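You operate a simulated robot arm through the tools that you are given. There is no shell and no other tool.

You are at the controls of a simulated robot arm. One attempt, no reset.

TASK
Put the connector that the cream card names in the green box and close it up.
Fine: fit the lid, then turn both catches over it.

It is judged by the outcome, as a careful person would: the job done as asked, and still so three seconds after it is handed in. It fails if anything else is knocked over, pushed out of place, dropped, spilled or broken. Lids that push on must go on centred and level and be pressed home; caps that screw on are set level and turned clockwise until they are tight.

THE ROBOT
A 6-joint arm with a two-finger gripper, fixed in place. Base frame: the origin is at the foot of the arm, x ahead of it, y to its left, z up. Readings come in mm, rad, newtons and seconds.
It reaches about 1298 mm from its shoulder. Its first joint turns from -2.601 to 2.601 rad. Payload 1.57 kg.
Tool frame: the origin (TCP) lies between the finger pads and is the grasp point; the fingertips stand 21 mm ahead of it; z points along the fingers, y is the line along which they close. The gripper opens to 70 mm. The gripper's body begins 50 mm behind the TCP.
Orientation is that of the tool frame in the base frame, as [roll, pitch, yaw] about the fixed x, y, z axes, in that order (R = Rz(yaw) Ry(pitch) Rx(roll)). With the fingers straight down and closing along the base's y, the tool's x points along the base's -x, its y along +y and its z along -z.

THE INTERFACE
- The arm moves only by the tool servo_tool. Its argument "steps" is a list of rows, each an object (a shift or turn left out is 0, a gripper value left out holds the last) with "delta_pos": the shift along the tool's x, y, z in mm, a list of three; "turn": the turn, a rotation vector about the tool's x, y, z in rad, a list of three; "jaw": the closure in counts, from 0 (fully open) to 255 (shut). In form: [{"delta_pos": [tx, ty, tz], "turn": [rx, ry, rz], "jaw": jaw}, ...]. A call has 1 to 20 rows; each row shifts and turns the commanded pose from where the row before left it, along the tool's axes as they then stand. Each row takes 0.2 s and may step no farther than 50 mm and 0.15 rad from the row before; otherwise, or with a gripper value out of range, the whole call is refused. A pose out of reach is approached as far as the arm can. The call stops where the force on the tool passes 60 N (or 10 N more than at its start, if that is more) or the arm is blocked; 0.2 s more then pass. The fingers move at their own pace and stop on an object; they squeeze with about 24 N. The grip force told is the motor's: it shows also when the fingers shut on nothing. Time passes only in rows, and 0.2 s behind the last, so rows that do not move let the fingers close. The reply holds the time, the measured pose of the TCP, the force on the tool along the base axes, the opening and the grip force, in the units named above and with some noise, with the torque about the TCP (base axes, N m) and any sound that the robot's microphone picked up, and new pictures: "views" is both (left out), scene, wrist or none.
- Cameras (640 x 400 px; columns grow to the right, rows downward): "scene" is fixed at [392.8, -648.6, 1463.1]; the picture's right is [0.65, -0.76, 0.00], its down [-0.49, -0.42, -0.76] and it looks along [0.58, 0.50, -0.65] (base axes); focal length 374 px, centre (320, 200). "wrist" rides on the gripper at [79, 4, -81] in the tool frame; the picture's right is [-0.05, 1.00, 0.00], its down [-0.67, -0.04, -0.74] and it looks along [-0.74, -0.04, 0.67] (tool axes); focal length 256 px, centre (320, 200). There is no depth. A picture from a camera that has moved, and an enlarged one, comes with that camera's place and axes in the base frame and with its lens. The place of the scene camera against the robot may be out by one fixed shift of up to 25 mm in any direction.
- lift_body(by): slides the trunk up (or, below 0, down) by that many mm; the arm rides with it, the base frame stays. It gives what a move gives, with no picture.
- zoom(camera, box): a new picture of the part [left, top, right, bottom] of that camera's present view, enlarged. No time passes.
- job_done(): hands the job in; it is judged then, once.

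Places have to be worked out from the pictures, the camera data and where the tool is seen. Open the gripper and draw the arm clear of the work before you hand the job in, unless the task says otherwise.

The tools are called after "Emit:" by a JSON object that holds its "api" and its "payload". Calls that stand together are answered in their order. servo_tool: Moves the arm, as the interface text tells. Its arguments: {"type":"object","properties":{"steps":{"type":"array"},"views":{"type":"string","enum":["both","scene","wrist","none"]}},"required":["steps"]} The other tools are called the same way: lift_body (by) slides the trunk up or down; zoom (camera, box) takes an enlarged picture of a part of a camera's view; job_done () hands the job in.

At the start:

```text
t: 0.0
ee_pos: [512.6, -476.4, 1254.2]
tool_rot: [3.141, -0.001, 3.141]
contact_force: [0.2, 0.2, -0.1]
wrist_torque: [0.03, 0.02, 0.02]
finger_gap: 70.2
finger_force: 0.0
trunk travel left (down, up): [-936.0, 34.0]
```

scene: 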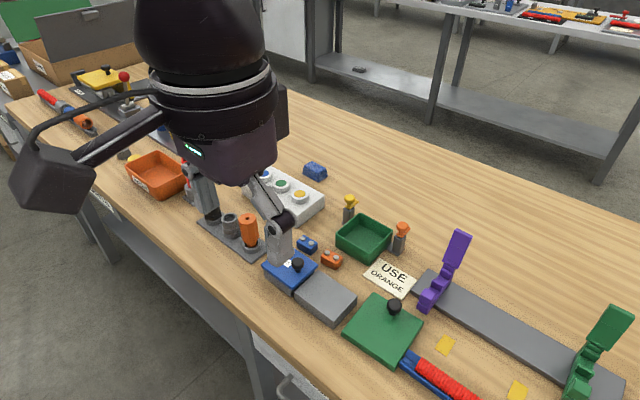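
wrist: 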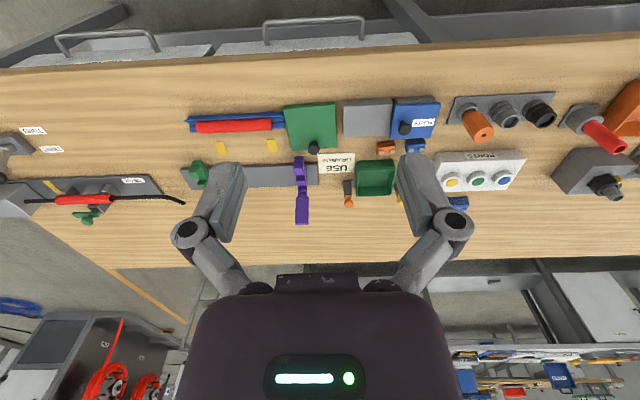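

I start by looking closer at the work area from both cameras before moving anything.

Emit:
{"api": "zoom", "payload": {"camera": "scene", "box": [260, 180, 460, 305]}}

Emit:
{"api": "zoom", "payload": {"camera": "scene", "box": [320, 220, 640, 400]}}

Emit:
{"api": "zoom", "payload": {"camera": "wrist", "box": [170, 90, 490, 290]}}

```text
3.20 times, centred on (360, 242) of scene
camera zoom: at [392.8, -648.6, 1463.1], right [0.65, -0.76, 0.0], down [-0.49, -0.42, -0.76], along [0.58, 0.5, -0.65], focal length 1196 px, centre (192, 64)
```

zoom: 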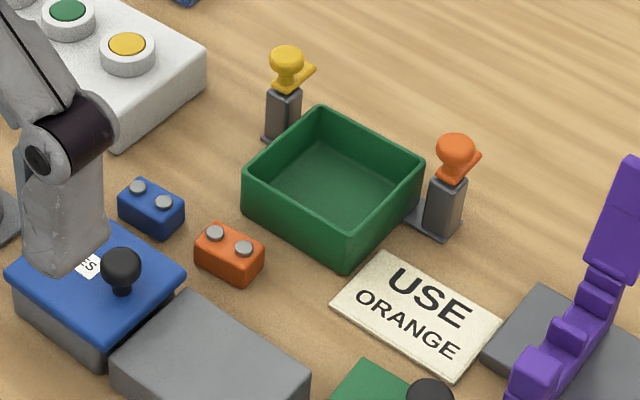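

```text
2.00 times, centred on (480, 310) of scene
camera zoom: at [392.8, -648.6, 1463.1], right [0.65, -0.76, 0.0], down [-0.49, -0.42, -0.76], along [0.58, 0.5, -0.65], focal length 747 px, centre (0, -20)
```

zoom: 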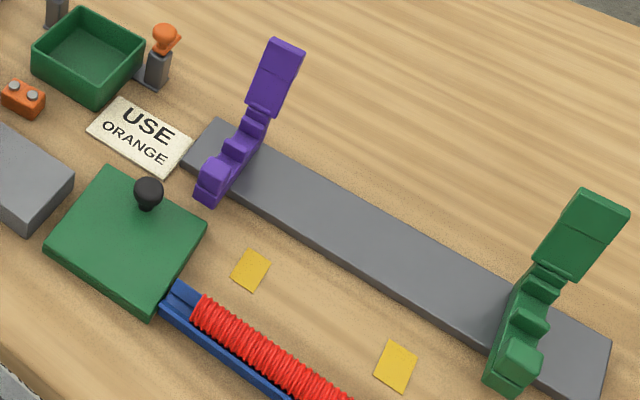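

```text
2.00 times, centred on (330, 190) of wrist
camera zoom: at [433.5, -471.7, 1335.4], right [0.05, 1.0, 0.0], down [0.67, -0.04, 0.74], along [0.74, -0.04, -0.67], focal length 512 px, centre (300, 220)
```

zoom: 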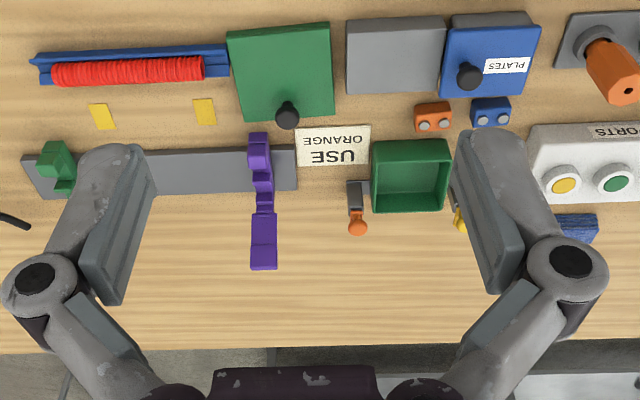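

The card reads "USE ORANGE", so the orange two-stud block beside the green box is the part. From both views I judge the box at roughly x≈860, y≈-365, with the table near z≈870-900. I'm moving the wrist camera closer, staying well above everything.

Emit:
{"api": "servo_tool", "payload": {"steps": [{"delta_pos": [-35, 10, 20]}, {"delta_pos": [-35, 10, 20]}, {"delta_pos": [-35, 10, 20]}, {"delta_pos": [-35, 10, 20]}, {"delta_pos": [-35, 10, 20]}, {"delta_pos": [-35, 10, 20]}, {"delta_pos": [0, 0, 0]}], "views": "both"}}

```text
t: 1.6
ee_pos: [722.4, -414.8, 1253.9]
tool_rot: [-3.14, 0.0, 3.14]
contact_force: [0.1, 0.7, 0.0]
wrist_torque: [0.0, 0.01, 0.02]
finger_gap: 70.1
finger_force: 0.0
out of reach, approached as far as the arm can: row 1, 2, 3, 4, 5, 6
trunk travel left (down, up): [-936.0, 34.0]
camera wrist: at [643.4, -410.4, 1335.7], right [0.05, 1.0, 0.0], down [0.67, -0.04, 0.75], along [0.74, -0.04, -0.67], focal length 256 px, centre (320, 200)
```

scene: 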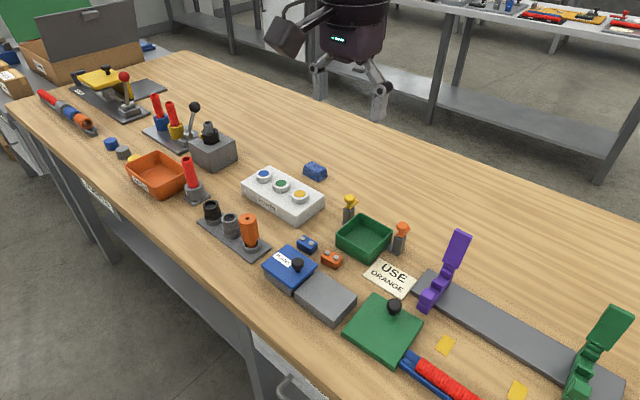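
wrist: 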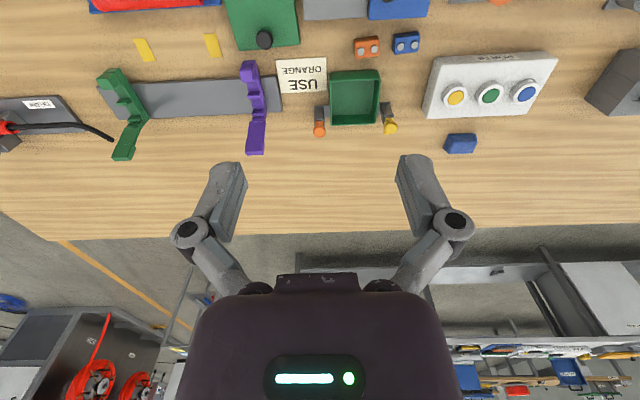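

The arm could not descend from this posture, so z stayed at 1254. I'll bring the whole arm down with the trunk by 150 mm, which still leaves the fingertips well above everything.

Emit:
{"api": "lift_body", "payload": {"by": -150}}

```text
t: 3.4
ee_pos: [722.2, -414.7, 1104.6]
tool_rot: [3.141, -0.001, 3.141]
contact_force: [0.4, -0.3, -0.4]
wrist_torque: [0.0, -0.01, -0.01]
finger_gap: 69.8
finger_force: 0.0
trunk travel left (down, up): [-786.0, 184.0]
```

The TCP is now at z≈1104. I'll test a small down move and take pictures from here.

Emit:
{"api": "servo_tool", "payload": {"steps": [{"delta_pos": [0, 0, 15]}, {"delta_pos": [0, 0, 15]}, {"delta_pos": [0, 0, 0]}], "views": "both"}}

```text
t: 4.2
ee_pos: [723.6, -414.7, 1104.5]
tool_rot: [3.141, -0.001, 3.141]
contact_force: [0.0, -0.3, -0.3]
wrist_torque: [0.06, -0.02, -0.03]
finger_gap: 70.1
finger_force: 0.1
out of reach, approached as far as the arm can: row 1, 2
trunk travel left (down, up): [-786.0, 184.0]
camera wrist: at [643.9, -410.5, 1185.4], right [0.05, 1.0, 0.0], down [0.67, -0.04, 0.74], along [0.74, -0.04, -0.67], focal length 256 px, centre (320, 200)
```

scene: 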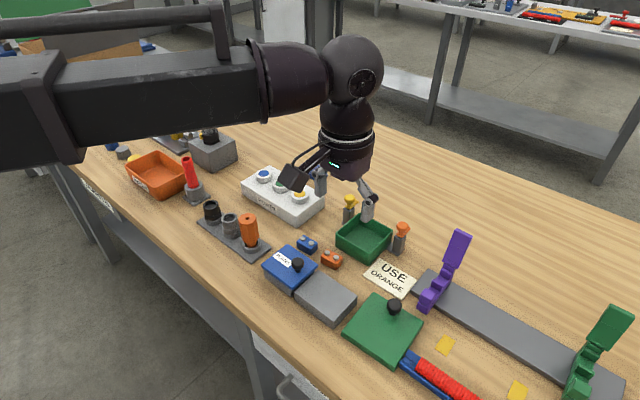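
wrist: 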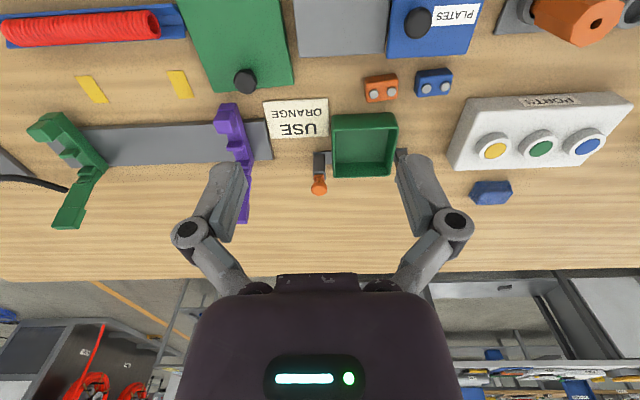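

Downward arm motion is limited from this trunk height, so I'll use the trunk for coarse height and keep the arm mid-range. First a closer look at the details from here.

Emit:
{"api": "zoom", "payload": {"camera": "wrist", "box": [240, 60, 480, 210]}}

Emit:
{"api": "zoom", "payload": {"camera": "wrist", "box": [160, 0, 400, 150]}}

Emit:
{"api": "zoom", "payload": {"camera": "scene", "box": [320, 180, 440, 255]}}

Emit:
{"api": "zoom", "payload": {"camera": "scene", "box": [280, 240, 440, 370]}}

```text
2.67 times, centred on (360, 135) of wrist
camera zoom: at [643.9, -410.5, 1185.4], right [0.05, 1.0, 0.0], down [0.67, -0.04, 0.74], along [0.74, -0.04, -0.67], focal length 683 px, centre (213, 373)
```

zoom: 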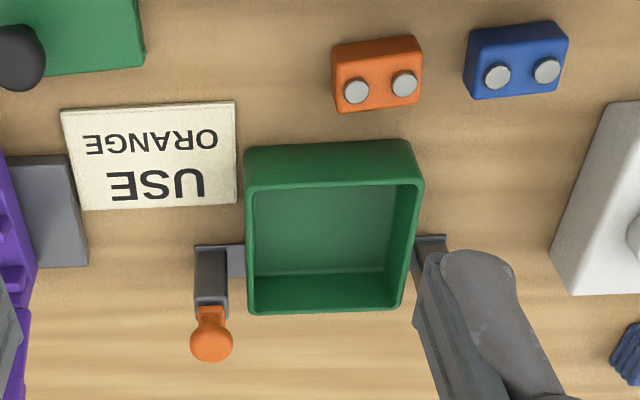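

```text
2.67 times, centred on (280, 75) of wrist
camera zoom: at [643.9, -410.5, 1185.4], right [0.05, 1.0, 0.0], down [0.67, -0.04, 0.74], along [0.74, -0.04, -0.67], focal length 683 px, centre (427, 533)
```

zoom: 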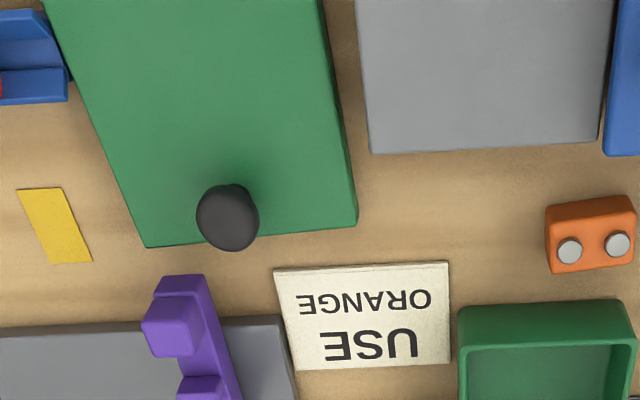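

```text
5.33 times, centred on (380, 218) of scene
camera zoom: at [392.8, -648.6, 1463.1], right [0.65, -0.76, 0.0], down [-0.49, -0.42, -0.76], along [0.58, 0.5, -0.65], focal length 1993 px, centre (0, 107)
```

zoom: 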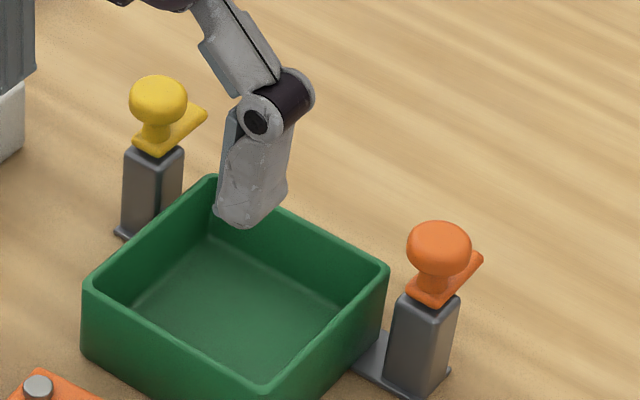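

```text
3.08 times, centred on (360, 305) of scene
camera zoom: at [392.8, -648.6, 1463.1], right [0.65, -0.76, 0.0], down [-0.49, -0.42, -0.76], along [0.58, 0.5, -0.65], focal length 1150 px, centre (197, -123)
```

zoom: 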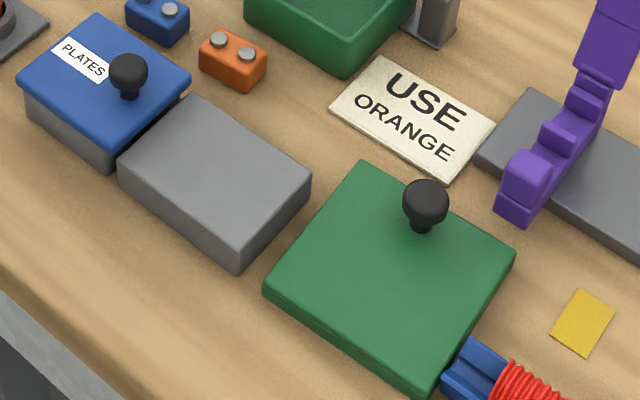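

The catches are turn-buttons on posts at the box's ±y sides with their tabs now pointing +x. The green lid's black knob sits off-centre. I'll raise the tool with the arm, then lower the trunk further, so the arm has free vertical travel down to table height.

Emit:
{"api": "servo_tool", "payload": {"steps": [{"delta_pos": [0, 0, -40]}, {"delta_pos": [0, 0, -40]}, {"delta_pos": [0, 0, -40]}, {"delta_pos": [0, 0, -20]}, {"delta_pos": [0, 0, 0]}], "views": "none"}}

```text
t: 5.3
ee_pos: [722.9, -414.4, 1104.4]
tool_rot: [-3.14, 0.002, -3.141]
contact_force: [0.6, -0.3, 0.2]
wrist_torque: [-0.02, 0.0, 0.0]
finger_gap: 70.0
finger_force: 0.0
out of reach, approached as far as the arm can: row 1, 2, 3, 4
trunk travel left (down, up): [-786.0, 184.0]
```

Neither direction changed z, possibly because the commanded pose still sits below the real one. I'll test one more upward move and see.

Emit:
{"api": "servo_tool", "payload": {"steps": [{"delta_pos": [0, 0, -20]}, {"delta_pos": [0, 0, -20]}, {"delta_pos": [0, 0, 0]}], "views": "none"}}

```text
t: 6.2
ee_pos: [723.0, -414.3, 1104.6]
tool_rot: [-3.14, -0.001, -3.141]
contact_force: [1.0, 0.4, -0.2]
wrist_torque: [0.04, 0.02, -0.01]
finger_gap: 70.1
finger_force: 0.0
out of reach, approached as far as the arm can: row 1, 2
trunk travel left (down, up): [-786.0, 184.0]
```

The arm appears unable to move vertically at all, so height may come only from the trunk. I'll test a pure horizontal move to see whether it is reported as reachable.

Emit:
{"api": "servo_tool", "payload": {"steps": [{"delta_pos": [-10, 5, 0]}, {"delta_pos": [0, 0, 0]}], "views": "none"}}

```text
t: 6.8
ee_pos: [732.1, -411.7, 1105.0]
tool_rot: [3.14, 0.0, 3.141]
contact_force: [0.1, 0.1, 0.5]
wrist_torque: [-0.02, 0.0, -0.02]
finger_gap: 69.9
finger_force: 0.1
trunk travel left (down, up): [-786.0, 184.0]
```

Confirmed: horizontal moves are fine and height comes only from the trunk. I'll lower the trunk 100 mm (fingertips to ~984, still clear) for a closer look.

Emit:
{"api": "lift_body", "payload": {"by": -100}}

Emit:
{"api": "servo_tool", "payload": {"steps": [{"delta_pos": [0, 0, 0]}], "views": "both"}}

Emit:
{"api": "zoom", "payload": {"camera": "wrist", "box": [220, 40, 460, 190]}}

```text
t: 8.1
ee_pos: [733.1, -410.9, 1004.7]
tool_rot: [3.141, 0.0, -3.141]
contact_force: [0.9, 1.3, 1.0]
wrist_torque: [-0.01, 0.01, 0.02]
finger_gap: 69.6
finger_force: 0.1
trunk travel left (down, up): [-686.0, 284.0]
```

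```text
t: 8.5
ee_pos: [733.2, -411.2, 1004.8]
tool_rot: [3.141, -0.001, -3.141]
contact_force: [0.2, -0.1, 0.2]
wrist_torque: [-0.04, 0.03, 0.0]
finger_gap: 70.0
finger_force: 0.1
trunk travel left (down, up): [-686.0, 284.0]
camera wrist: at [653.8, -406.4, 1085.4], right [0.05, 1.0, 0.0], down [0.67, -0.04, 0.74], along [0.74, -0.04, -0.67], focal length 256 px, centre (320, 200)
```

scene: 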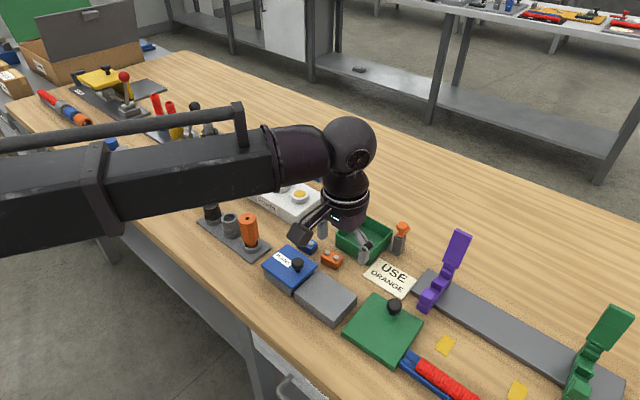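
wrist: 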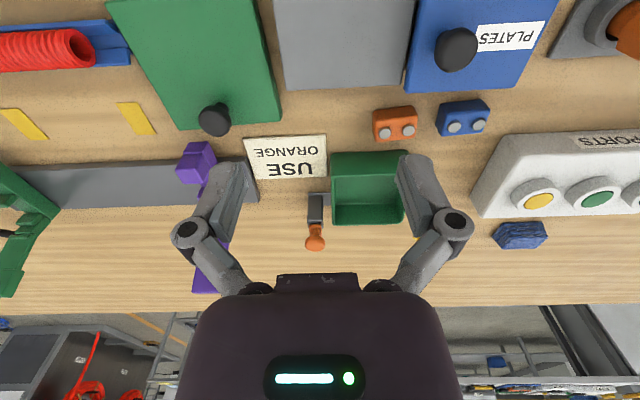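

```text
2.67 times, centred on (340, 115) of wrist
camera zoom: at [653.8, -406.4, 1085.4], right [0.05, 1.0, 0.0], down [0.67, -0.04, 0.74], along [0.74, -0.04, -0.67], focal length 683 px, centre (267, 427)
```

zoom: 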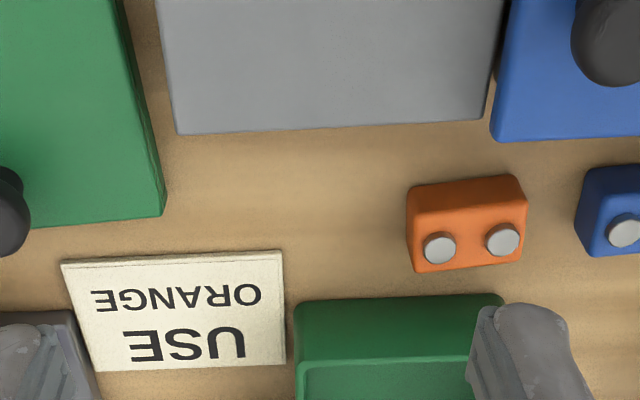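

Triangulating the card corners across heights puts the table at z≈854. The box is about 88×88 mm, axis-aligned, centred near (875, -360) with its rim near z≈892, and the orange block is near (793, -341). Next I move back in x to get a good look at the lid.

Emit:
{"api": "servo_tool", "payload": {"steps": [{"delta_pos": [33, -25, 0]}, {"delta_pos": [33, -25, 0]}, {"delta_pos": [33, -25, 0]}, {"delta_pos": [33, -25, 0]}, {"delta_pos": [0, 0, 0]}], "views": "wrist"}}

Emit:
{"api": "zoom", "payload": {"camera": "wrist", "box": [200, 60, 440, 210]}}

```text
t: 9.7
ee_pos: [599.7, -512.7, 1004.5]
tool_rot: [3.141, -0.001, 3.141]
contact_force: [-0.3, -0.2, -0.2]
wrist_torque: [0.01, 0.03, 0.01]
finger_gap: 69.9
finger_force: 0.0
trunk travel left (down, up): [-686.0, 284.0]
camera wrist: at [520.1, -508.2, 1085.3], right [0.05, 1.0, 0.0], down [0.67, -0.04, 0.74], along [0.74, -0.04, -0.67], focal length 256 px, centre (320, 200)
```

wrist: 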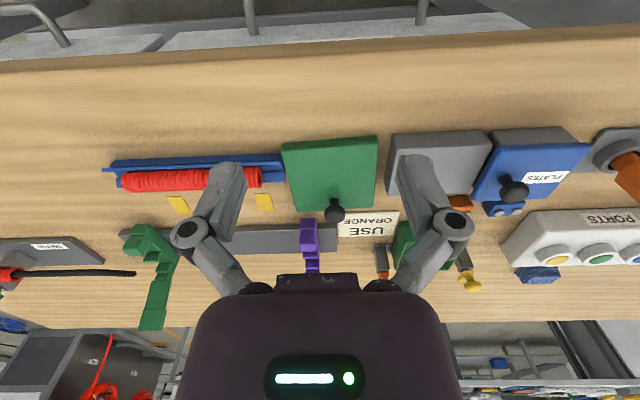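

```text
2.67 times, centred on (320, 135) of wrist
camera zoom: at [520.1, -508.2, 1085.3], right [0.05, 1.0, 0.0], down [0.67, -0.04, 0.74], along [0.74, -0.04, -0.67], focal length 683 px, centre (320, 373)
```

zoom: 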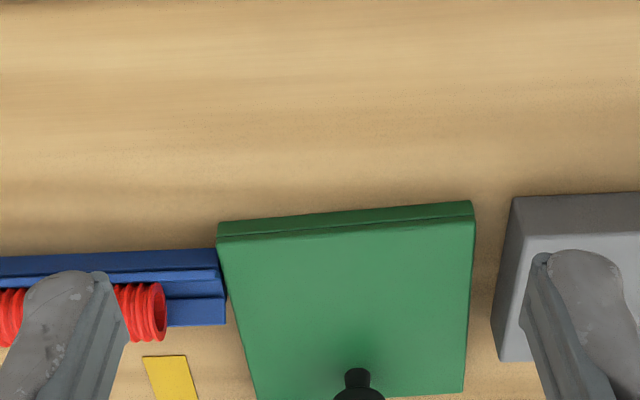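

I need the whole lid outline with its knob in one enlarged view.

Emit:
{"api": "zoom", "payload": {"camera": "wrist", "box": [260, 125, 420, 225]}}

```text
4.00 times, centred on (340, 175) of wrist
camera zoom: at [520.1, -508.2, 1085.3], right [0.05, 1.0, 0.0], down [0.67, -0.04, 0.74], along [0.74, -0.04, -0.67], focal length 1024 px, centre (240, 300)
```

zoom: 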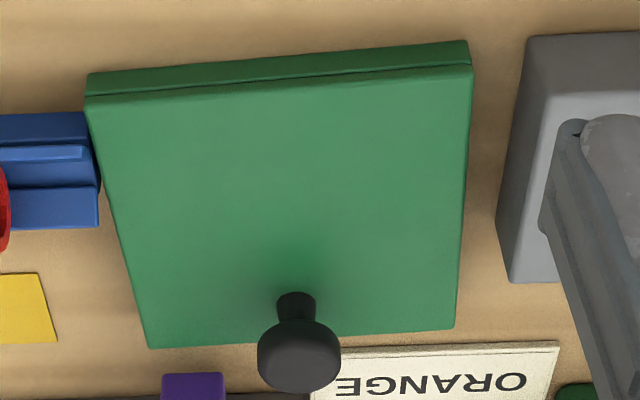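

The lid is ~103 mm square, turned about +2.8° with its top at z≈864.5 and its centre near (732, -504). The knob is at about (767, -502), offset ~35 mm along the lid's +x, with its ball centre at z≈886. Now I'll look at the box and catches more closely.

Emit:
{"api": "servo_tool", "payload": {"steps": [{"delta_pos": [-38, 30.5, 0]}, {"delta_pos": [-38, 30.5, 0]}, {"delta_pos": [-38, 30.5, 0]}, {"delta_pos": [-38, 30.5, 0]}, {"delta_pos": [-38, 30.5, 0]}, {"delta_pos": [0, 0, 0]}], "views": "both"}}

Emit:
{"api": "zoom", "payload": {"camera": "wrist", "box": [240, 120, 400, 220]}}

```text
t: 11.1
ee_pos: [788.2, -355.9, 1004.0]
tool_rot: [3.14, 0.0, 3.141]
contact_force: [0.0, 0.6, 0.3]
wrist_torque: [0.06, 0.02, 0.0]
finger_gap: 70.1
finger_force: 0.0
trunk travel left (down, up): [-686.0, 284.0]
camera wrist: at [709.0, -352.4, 1085.5], right [0.05, 1.0, 0.0], down [0.67, -0.04, 0.74], along [0.74, -0.04, -0.67], focal length 256 px, centre (320, 200)
```

scene: 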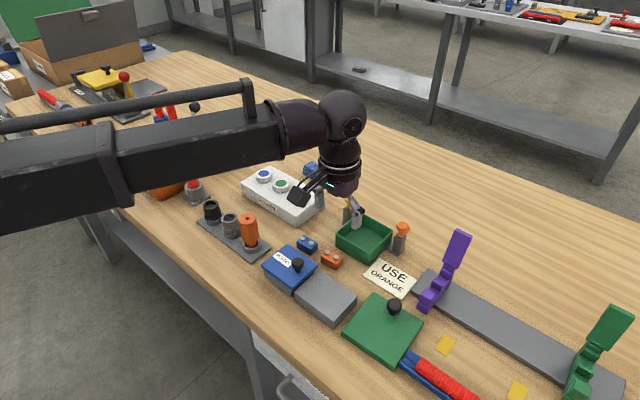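
wrist: 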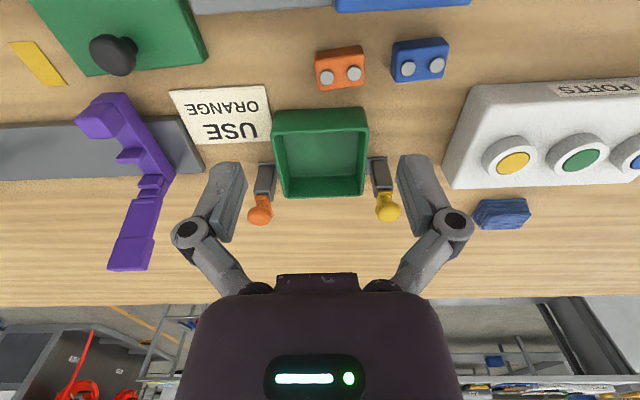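

```text
4.00 times, centred on (320, 170) of wrist
camera zoom: at [709.0, -352.4, 1085.5], right [0.05, 1.0, 0.0], down [0.67, -0.04, 0.74], along [0.74, -0.04, -0.67], focal length 1024 px, centre (320, 320)
```

zoom: 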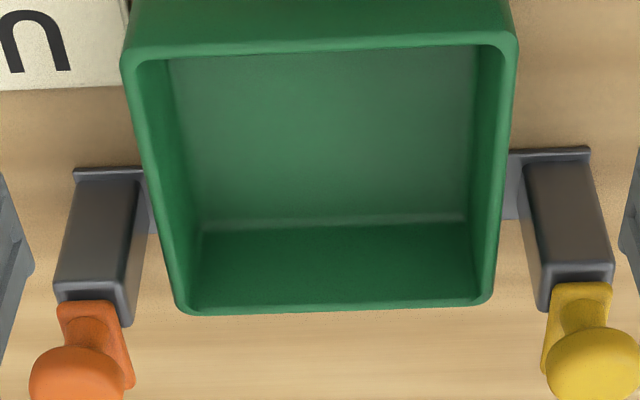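

The catch posts sit at about (903, -421.6) and (903, -296), tops near z≈903, with mushroom handles above and tabs pointing +x. Box centre is about (876, -359). Now I'll enlarge the orange connector to get its exact place.

Emit:
{"api": "zoom", "payload": {"camera": "wrist", "box": [280, 20, 440, 120]}}

Emit:
{"api": "zoom", "payload": {"camera": "scene", "box": [290, 225, 370, 275]}}

```text
4.00 times, centred on (360, 70) of wrist
camera zoom: at [709.0, -352.4, 1085.5], right [0.05, 1.0, 0.0], down [0.67, -0.04, 0.74], along [0.74, -0.04, -0.67], focal length 1024 px, centre (160, 720)
```

zoom: 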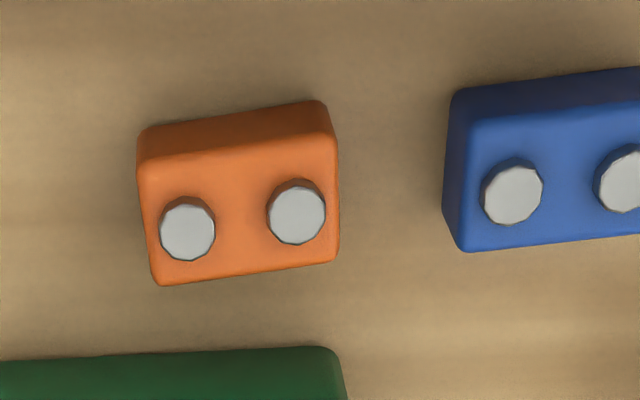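

```text
8.00 times, centred on (330, 250) of scene
camera zoom: at [392.8, -648.6, 1463.1], right [0.65, -0.76, 0.0], down [-0.49, -0.42, -0.76], along [0.58, 0.5, -0.65], focal length 2989 px, centre (240, -200)
```

zoom: 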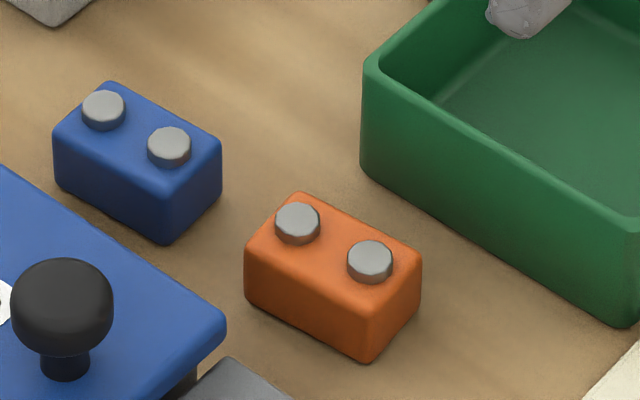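

The connector is ~38×24×18 mm, centred near (794, -340), turned about 5.5°. I'll put the tool over it with the jaws along its long side, part-closed to ~50 mm so they clear the blue block.

Emit:
{"api": "servo_tool", "payload": {"steps": [{"delta_pos": [-5.8, 15.6, 0], "turn": [0, 0, -0.09], "jaw": 73}, {"delta_pos": [0, 0, 0]}, {"delta_pos": [0, 0, 0]}], "views": "none"}}

Emit:
{"api": "lift_body", "payload": {"by": -74}}

Emit:
{"api": "servo_tool", "payload": {"steps": [{"delta_pos": [0, 0, 0]}], "views": "both"}}

```text
t: 11.9
ee_pos: [794.5, -342.1, 1005.2]
tool_rot: [-3.14, 0.0, -3.05]
contact_force: [0.2, -0.3, 0.1]
wrist_torque: [-0.01, -0.01, 0.0]
finger_gap: 49.8
finger_force: 0.0
trunk travel left (down, up): [-686.0, 284.0]
```

```text
t: 13.0
ee_pos: [794.5, -341.6, 929.9]
tool_rot: [3.141, 0.0, -3.049]
contact_force: [-0.1, -0.8, 0.4]
wrist_torque: [0.02, -0.02, 0.02]
finger_gap: 49.9
finger_force: 0.0
trunk travel left (down, up): [-612.0, 358.0]
```

```text
t: 13.4
ee_pos: [794.7, -342.0, 930.8]
tool_rot: [3.141, -0.001, -3.049]
contact_force: [0.5, 0.0, -0.2]
wrist_torque: [0.02, 0.0, 0.02]
finger_gap: 49.8
finger_force: 0.0
trunk travel left (down, up): [-612.0, 358.0]
camera wrist: at [715.8, -344.6, 1011.4], right [-0.04, 1.0, 0.0], down [0.67, 0.02, 0.74], along [0.74, 0.03, -0.67], focal length 256 px, centre (320, 200)
```

scene: 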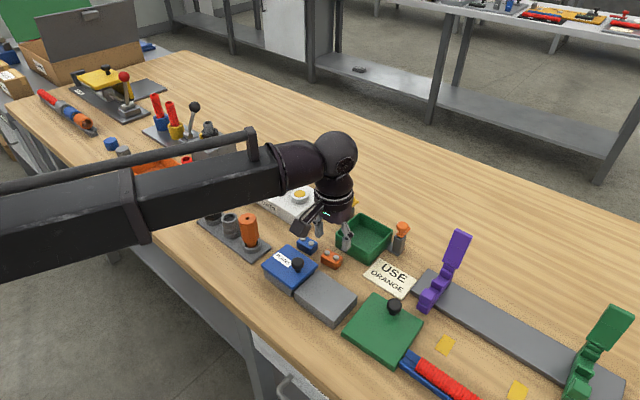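
wrist: 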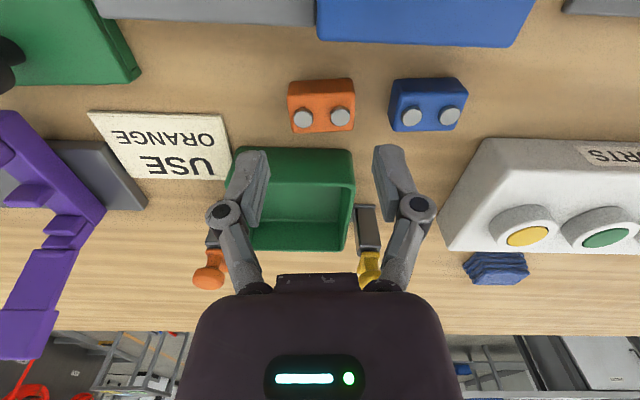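

The fingers look lined up with the connector; I'll enlarge to check the offsets before descending.

Emit:
{"api": "zoom", "payload": {"camera": "wrist", "box": [240, 60, 400, 160]}}

```text
4.00 times, centred on (320, 110) of wrist
camera zoom: at [715.8, -344.6, 1011.4], right [-0.04, 1.0, 0.0], down [0.67, 0.02, 0.74], along [0.74, 0.03, -0.67], focal length 1024 px, centre (320, 560)
```

zoom: 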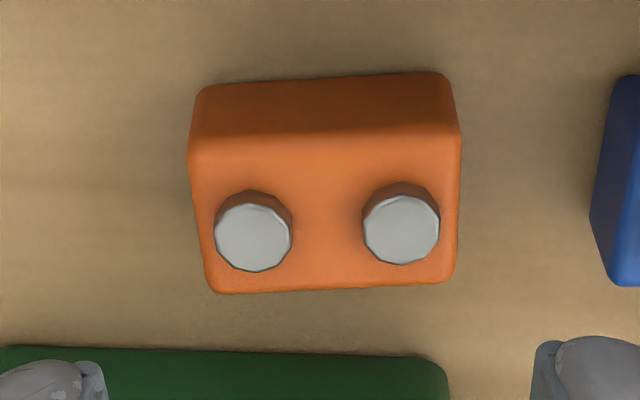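

The connector is within ~1 mm of the tool axis. I'll apply a small correction and descend in two stages, checking the force.

Emit:
{"api": "servo_tool", "payload": {"steps": [{"delta_pos": [1.2, 0.9, 0]}, {"delta_pos": [0, 0, 0]}], "views": "none"}}

Emit:
{"api": "lift_body", "payload": {"by": -40}}

Emit:
{"api": "servo_tool", "payload": {"steps": [{"delta_pos": [0, 0, 0]}], "views": "both"}}

```text
t: 14.0
ee_pos: [794.3, -343.2, 930.5]
tool_rot: [-3.141, 0.001, -3.051]
contact_force: [-0.4, 0.2, 0.2]
wrist_torque: [0.0, 0.01, 0.01]
finger_gap: 50.2
finger_force: 0.0
trunk travel left (down, up): [-612.0, 358.0]
```

```text
t: 14.8
ee_pos: [794.1, -342.0, 890.8]
tool_rot: [3.141, 0.0, -3.052]
contact_force: [-0.5, -1.0, 0.4]
wrist_torque: [0.02, -0.02, -0.01]
finger_gap: 50.1
finger_force: 0.1
trunk travel left (down, up): [-572.0, 398.0]
```

```text
t: 15.2
ee_pos: [794.4, -340.2, 890.6]
tool_rot: [-3.141, 0.001, -3.051]
contact_force: [-0.7, -0.5, -0.3]
wrist_torque: [0.02, 0.01, 0.03]
finger_gap: 49.8
finger_force: 0.0
trunk travel left (down, up): [-572.0, 398.0]
camera wrist: at [714.7, -344.2, 971.4], right [-0.04, 1.0, 0.0], down [0.67, 0.02, 0.74], along [0.74, 0.03, -0.67], focal length 256 px, centre (320, 200)
```

scene: 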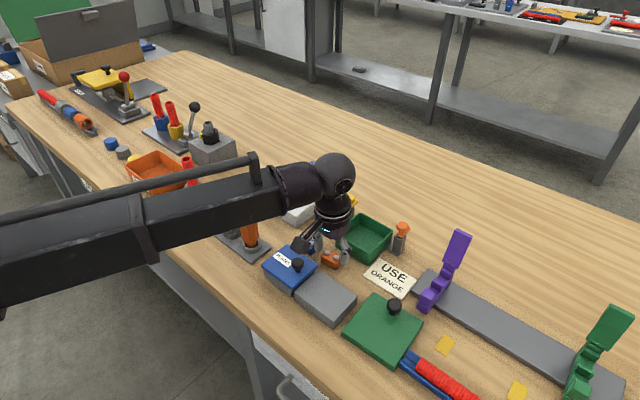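
wrist: 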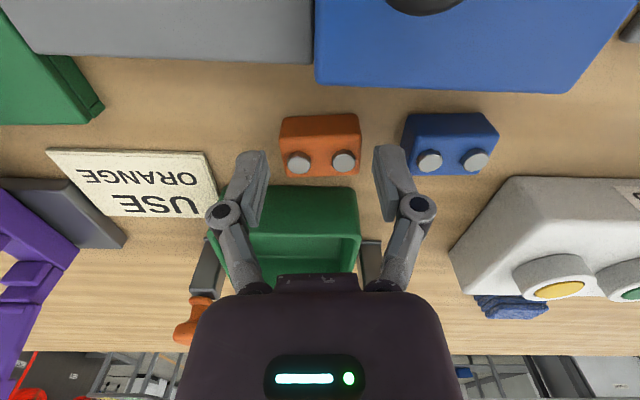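

The connector is centred between the fingers with no contact. I'll lower the last ~11 mm, then close.

Emit:
{"api": "lift_body", "payload": {"by": -10}}

Emit:
{"api": "servo_tool", "payload": {"steps": [{"delta_pos": [0, 0, 0]}], "views": "wrist"}}

Emit:
{"api": "zoom", "payload": {"camera": "wrist", "box": [220, 90, 420, 215]}}

```text
t: 15.8
ee_pos: [793.9, -341.8, 881.6]
tool_rot: [-3.141, 0.001, -3.05]
contact_force: [0.2, -0.4, -0.2]
wrist_torque: [0.0, 0.0, -0.01]
finger_gap: 50.0
finger_force: 0.0
trunk travel left (down, up): [-562.0, 408.0]
```

```text
t: 16.2
ee_pos: [794.6, -341.6, 880.4]
tool_rot: [-3.142, 0.002, -3.05]
contact_force: [0.1, -0.2, 0.3]
wrist_torque: [-0.03, 0.06, -0.04]
finger_gap: 50.1
finger_force: 0.0
trunk travel left (down, up): [-562.0, 408.0]
camera wrist: at [714.7, -344.3, 961.4], right [-0.04, 1.0, 0.0], down [0.67, 0.02, 0.74], along [0.74, 0.03, -0.67], focal length 256 px, centre (320, 200)
```

wrist: 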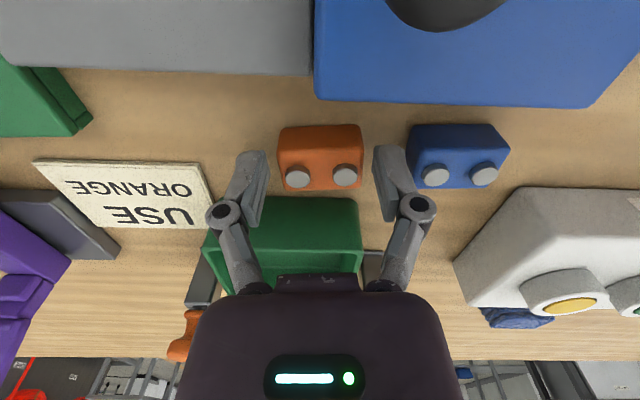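

```text
3.20 times, centred on (320, 152) of wrist
camera zoom: at [714.7, -344.3, 961.4], right [-0.04, 1.0, 0.0], down [0.67, 0.02, 0.74], along [0.74, 0.03, -0.67], focal length 819 px, centre (320, 352)
```

zoom: 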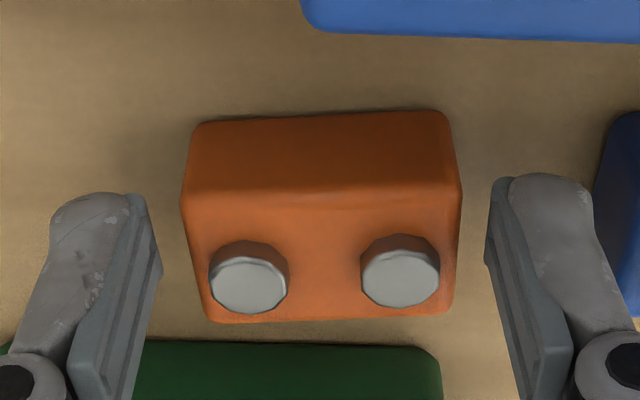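

The connector sits squarely between the fingers with tips ~5 mm above the table. Closing on it now.

Emit:
{"api": "servo_tool", "payload": {"steps": [{"jaw": 255}, {"delta_pos": [0, 0, 0]}, {"delta_pos": [0, 0, 0]}, {"delta_pos": [0, 0, 0]}], "views": "wrist"}}

```text
t: 17.2
ee_pos: [793.5, -340.5, 880.0]
tool_rot: [-3.141, 0.001, -3.051]
contact_force: [-0.1, -0.7, 1.9]
wrist_torque: [-0.02, -0.04, 0.02]
finger_gap: 39.0
finger_force: 23.8
trunk travel left (down, up): [-562.0, 408.0]
camera wrist: at [714.6, -344.2, 961.5], right [-0.04, 1.0, 0.0], down [0.67, 0.02, 0.74], along [0.74, 0.03, -0.67], focal length 256 px, centre (320, 200)
```

wrist: 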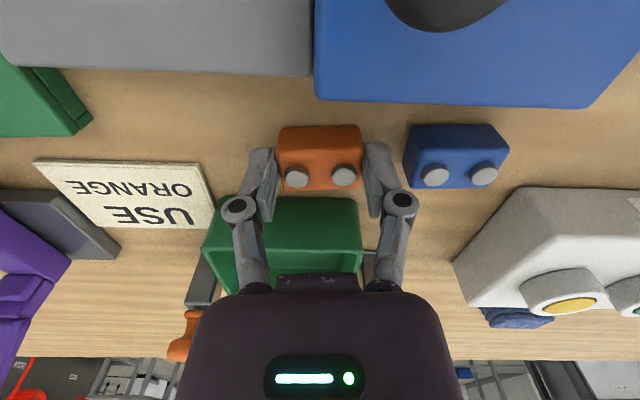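

Gripped firmly (39 mm gap, 23.8 N). Lifting 80 mm to clear the box rim.

Emit:
{"api": "lift_body", "payload": {"by": 80}}

Emit:
{"api": "servo_tool", "payload": {"steps": [{"delta_pos": [0, 0, 0]}], "views": "both"}}

```text
t: 18.4
ee_pos: [794.3, -341.0, 960.9]
tool_rot: [-3.141, 0.001, -3.05]
contact_force: [0.2, -0.9, 0.0]
wrist_torque: [-0.03, 0.01, 0.0]
finger_gap: 38.7
finger_force: 24.2
trunk travel left (down, up): [-642.0, 328.0]
```

```text
t: 18.8
ee_pos: [793.9, -342.4, 960.6]
tool_rot: [3.14, 0.001, -3.051]
contact_force: [-0.6, -0.6, 0.3]
wrist_torque: [-0.02, 0.01, 0.01]
finger_gap: 39.0
finger_force: 23.8
trunk travel left (down, up): [-642.0, 328.0]
camera wrist: at [714.7, -344.3, 1041.3], right [-0.04, 1.0, 0.0], down [0.67, 0.02, 0.74], along [0.74, 0.03, -0.67], focal length 256 px, centre (320, 200)
```

scene: 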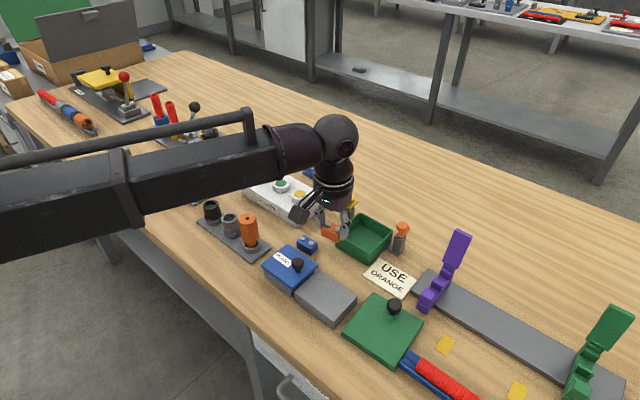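
wrist: 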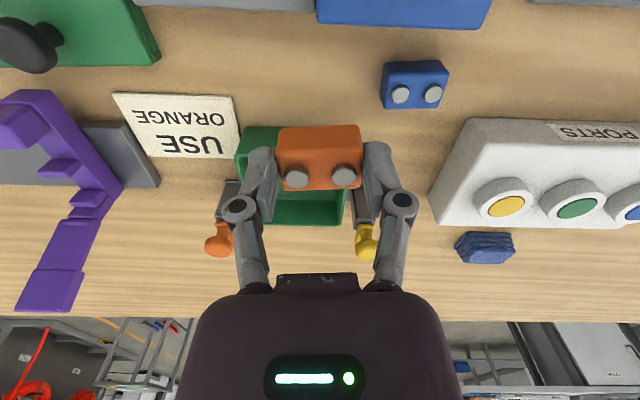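

Now I'll square the tool with the box and carry the connector over its centre near (876, -359).

Emit:
{"api": "servo_tool", "payload": {"steps": [{"turn": [0, 0, 0.0915]}, {"delta_pos": [-41, -8.5, 0]}, {"delta_pos": [-41, -8.5, 0]}, {"delta_pos": [0, 0, 0]}, {"delta_pos": [0, 0, 0]}], "views": "both"}}

Emit:
{"api": "zoom", "payload": {"camera": "wrist", "box": [220, 90, 420, 215]}}

```text
t: 20.0
ee_pos: [876.2, -357.5, 959.8]
tool_rot: [-3.14, -0.001, 3.14]
contact_force: [0.1, 0.3, -0.3]
wrist_torque: [0.0, 0.0, -0.03]
finger_gap: 39.1
finger_force: 24.1
trunk travel left (down, up): [-642.0, 328.0]
camera wrist: at [797.5, -352.8, 1041.3], right [0.05, 1.0, 0.0], down [0.67, -0.04, 0.74], along [0.74, -0.04, -0.67], focal length 256 px, centre (320, 200)
```

scene: 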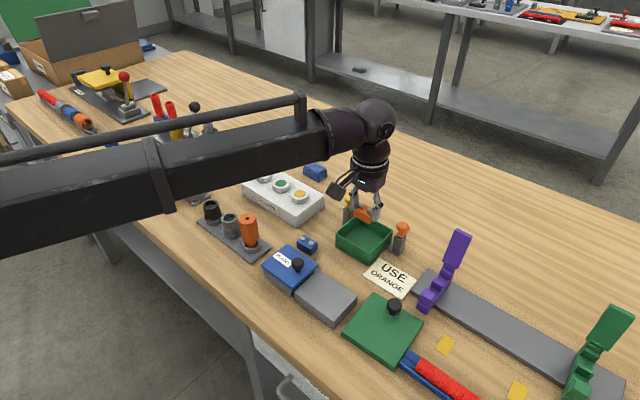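
wrist: 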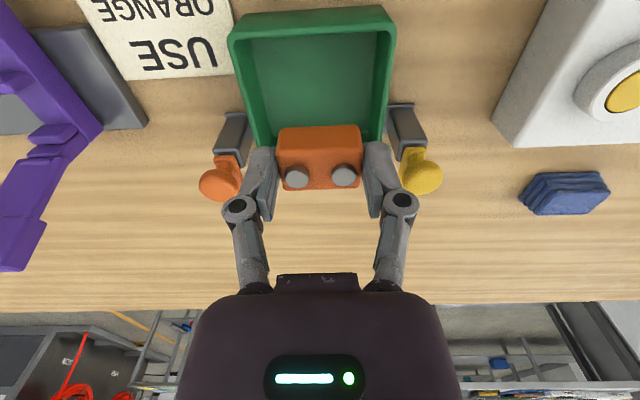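

```text
3.20 times, centred on (320, 152) of wrist
camera zoom: at [797.5, -352.8, 1041.3], right [0.05, 1.0, 0.0], down [0.67, -0.04, 0.74], along [0.74, -0.04, -0.67], focal length 819 px, centre (320, 352)
```

zoom: 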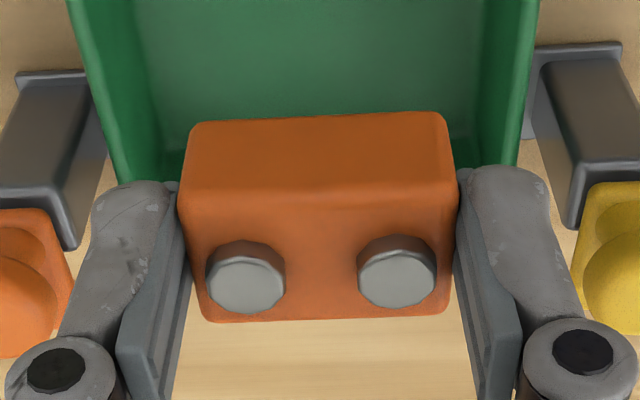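

I'll verify the box outline relative to the held connector from here before lowering.

Emit:
{"api": "zoom", "payload": {"camera": "wrist", "box": [200, 0, 440, 150]}}

```text
2.67 times, centred on (320, 75) of wrist
camera zoom: at [797.5, -352.8, 1041.3], right [0.05, 1.0, 0.0], down [0.67, -0.04, 0.74], along [0.74, -0.04, -0.67], focal length 683 px, centre (320, 533)
```

zoom: 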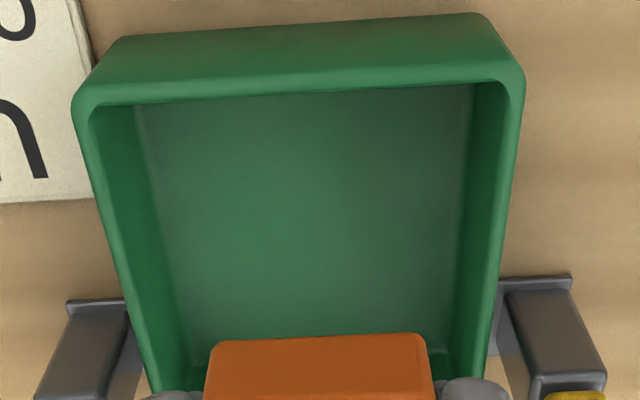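

The connector is over the box within ~2.5 mm. I'll nudge it to centre and lower it inside, stopping just above the floor.

Emit:
{"api": "servo_tool", "payload": {"steps": [{"delta_pos": [0, -2, 0]}, {"delta_pos": [0, 0, 0]}], "views": "none"}}

Emit:
{"api": "lift_body", "payload": {"by": -40}}

Emit:
{"api": "servo_tool", "payload": {"steps": [{"delta_pos": [0, 0, 0]}], "views": "both"}}

```text
t: 20.6
ee_pos: [876.0, -359.6, 960.6]
tool_rot: [-3.14, -0.001, 3.14]
contact_force: [0.0, -0.4, -0.7]
wrist_torque: [-0.01, -0.01, 0.03]
finger_gap: 39.0
finger_force: 24.0
trunk travel left (down, up): [-642.0, 328.0]
```

```text
t: 21.4
ee_pos: [875.2, -359.4, 921.0]
tool_rot: [3.141, 0.0, 3.139]
contact_force: [-0.2, 0.4, 0.3]
wrist_torque: [-0.03, -0.03, 0.01]
finger_gap: 39.1
finger_force: 24.0
trunk travel left (down, up): [-602.0, 368.0]
```

```text
t: 21.8
ee_pos: [877.4, -359.6, 920.4]
tool_rot: [-3.142, -0.002, 3.14]
contact_force: [-0.2, 0.5, -0.3]
wrist_torque: [0.01, 0.01, 0.0]
finger_gap: 39.0
finger_force: 24.1
trunk travel left (down, up): [-602.0, 368.0]
camera wrist: at [797.2, -355.2, 1001.4], right [0.05, 1.0, 0.0], down [0.67, -0.04, 0.74], along [0.74, -0.04, -0.67], focal length 256 px, centre (320, 200)
```

scene: 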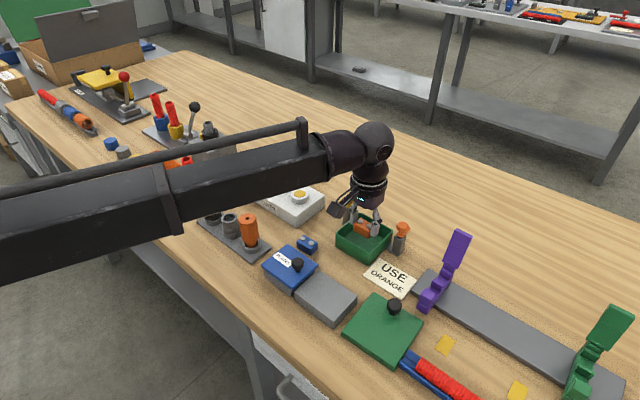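
wrist: 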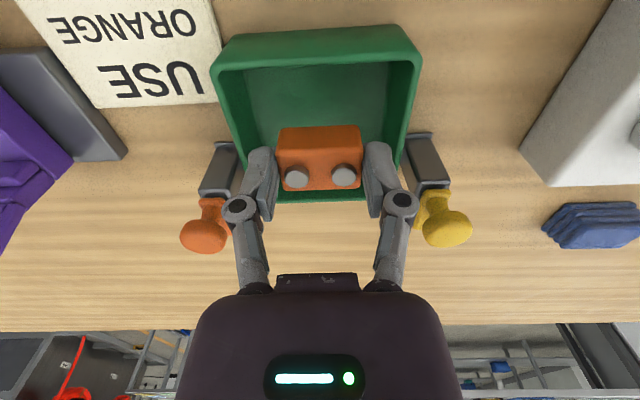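

Centred in the box with clearance all round. Lowering further inside.

Emit:
{"api": "lift_body", "payload": {"by": -26}}

Emit:
{"api": "servo_tool", "payload": {"steps": [{"delta_pos": [0, 0, 0]}], "views": "both"}}

Emit:
{"api": "zoom", "payload": {"camera": "wrist", "box": [160, 60, 480, 260]}}

```text
t: 22.5
ee_pos: [875.4, -358.9, 895.0]
tool_rot: [-3.141, 0.0, 3.139]
contact_force: [0.0, -0.2, 0.9]
wrist_torque: [-0.02, 0.01, 0.05]
finger_gap: 38.8
finger_force: 24.2
trunk travel left (down, up): [-576.0, 394.0]
```

```text
t: 22.9
ee_pos: [876.7, -360.6, 894.5]
tool_rot: [3.141, 0.001, 3.141]
contact_force: [-0.8, -1.0, 0.0]
wrist_torque: [-0.02, 0.03, -0.03]
finger_gap: 39.3
finger_force: 24.2
trunk travel left (down, up): [-576.0, 394.0]
camera wrist: at [797.2, -355.2, 975.3], right [0.05, 1.0, 0.0], down [0.67, -0.04, 0.74], along [0.74, -0.04, -0.67], focal length 256 px, centre (320, 200)
```

scene: 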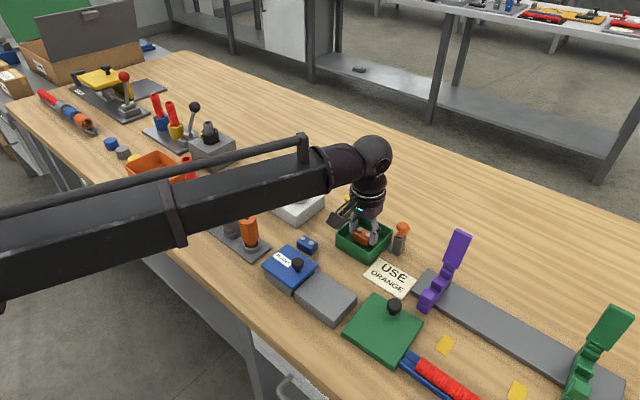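
wrist: 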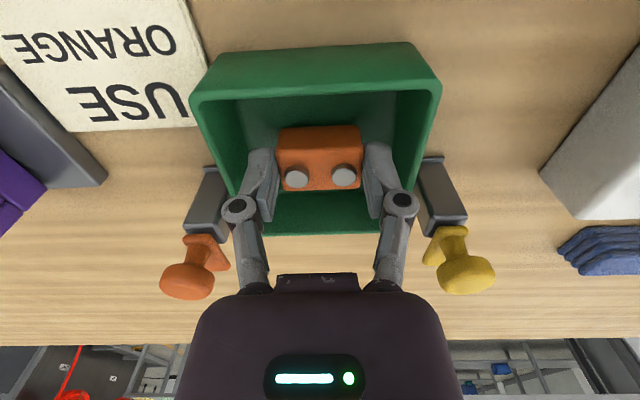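

```text
2.00 times, centred on (320, 160) of wrist
camera zoom: at [797.2, -355.2, 975.3], right [0.05, 1.0, 0.0], down [0.67, -0.04, 0.74], along [0.74, -0.04, -0.67], focal length 512 px, centre (320, 280)
```

zoom: 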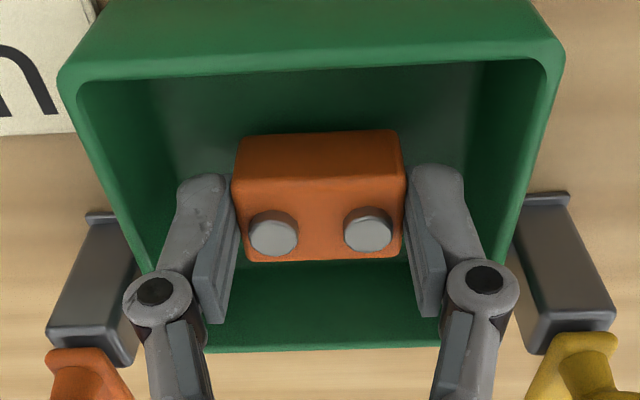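

Still no contact. I'll step down carefully, watching the force for the floor.

Emit:
{"api": "lift_body", "payload": {"by": -5}}

Emit:
{"api": "lift_body", "payload": {"by": -3}}

```text
t: 23.5
ee_pos: [876.2, -359.6, 890.0]
tool_rot: [3.141, 0.001, 3.141]
contact_force: [0.5, 1.0, 0.1]
wrist_torque: [0.01, 0.0, -0.01]
finger_gap: 39.2
finger_force: 24.3
trunk travel left (down, up): [-571.0, 399.0]
```

```text
t: 24.0
ee_pos: [875.1, -359.0, 887.3]
tool_rot: [-3.141, 0.0, -3.141]
contact_force: [-0.7, 0.0, 1.8]
wrist_torque: [0.0, 0.0, -0.04]
finger_gap: 38.9
finger_force: 24.2
trunk travel left (down, up): [-568.0, 402.0]
```

Emit:
{"api": "lift_body", "payload": {"by": -1.5}}

Emit:
{"api": "servo_tool", "payload": {"steps": [{"delta_pos": [0, 0, 0]}], "views": "wrist"}}

```text
t: 24.5
ee_pos: [876.6, -360.1, 885.0]
tool_rot: [3.141, 0.001, 3.141]
contact_force: [3.2, -1.2, 15.9]
wrist_torque: [-0.05, -0.06, 0.02]
finger_gap: 39.0
finger_force: 24.6
trunk travel left (down, up): [-566.0, 404.0]
```

```text
t: 24.9
ee_pos: [876.1, -358.5, 887.3]
tool_rot: [3.14, 0.001, 3.139]
contact_force: [2.9, -1.1, 16.6]
wrist_torque: [0.0, -0.12, 0.0]
finger_gap: 39.1
finger_force: 24.0
trunk travel left (down, up): [-566.0, 404.0]
camera wrist: at [796.4, -354.9, 966.9], right [0.05, 1.0, 0.0], down [0.67, -0.04, 0.75], along [0.74, -0.04, -0.67], focal length 256 px, centre (320, 200)
```

wrist: 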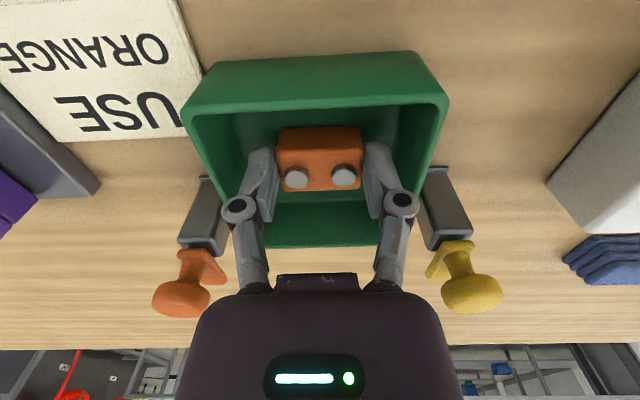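

Contact: 16 N upward, so the connector is on the box floor. I'll ease up 0.7 mm, then open the jaws just enough to release inside the box.

Emit:
{"api": "lift_body", "payload": {"by": 0.7}}

Emit:
{"api": "servo_tool", "payload": {"steps": [{"jaw": 84}, {"delta_pos": [0, 0, 0]}, {"delta_pos": [0, 0, 0]}], "views": "wrist"}}

```text
t: 25.4
ee_pos: [874.7, -359.4, 886.9]
tool_rot: [-3.14, 0.001, 3.141]
contact_force: [1.3, -0.6, 7.2]
wrist_torque: [-0.01, -0.02, 0.0]
finger_gap: 38.8
finger_force: 24.0
trunk travel left (down, up): [-567.0, 403.0]
```

```text
t: 26.2
ee_pos: [877.4, -360.2, 885.6]
tool_rot: [3.141, 0.0, 3.14]
contact_force: [-0.9, 0.3, 0.9]
wrist_torque: [-0.02, 0.03, -0.01]
finger_gap: 47.0
finger_force: 0.1
trunk travel left (down, up): [-567.0, 403.0]
camera wrist: at [797.2, -355.2, 966.5], right [0.05, 1.0, 0.0], down [0.67, -0.04, 0.74], along [0.74, -0.04, -0.67], focal length 256 px, centre (320, 200)
```

wrist: 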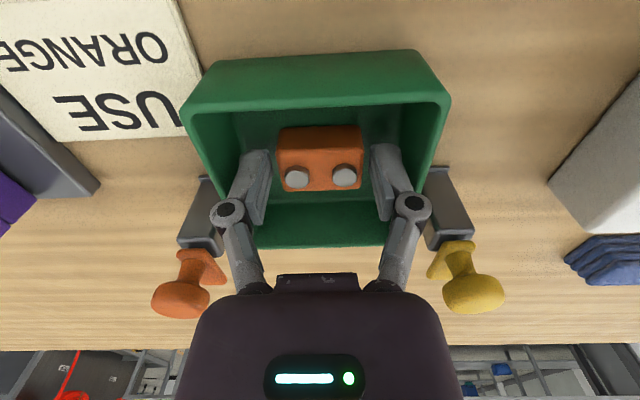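

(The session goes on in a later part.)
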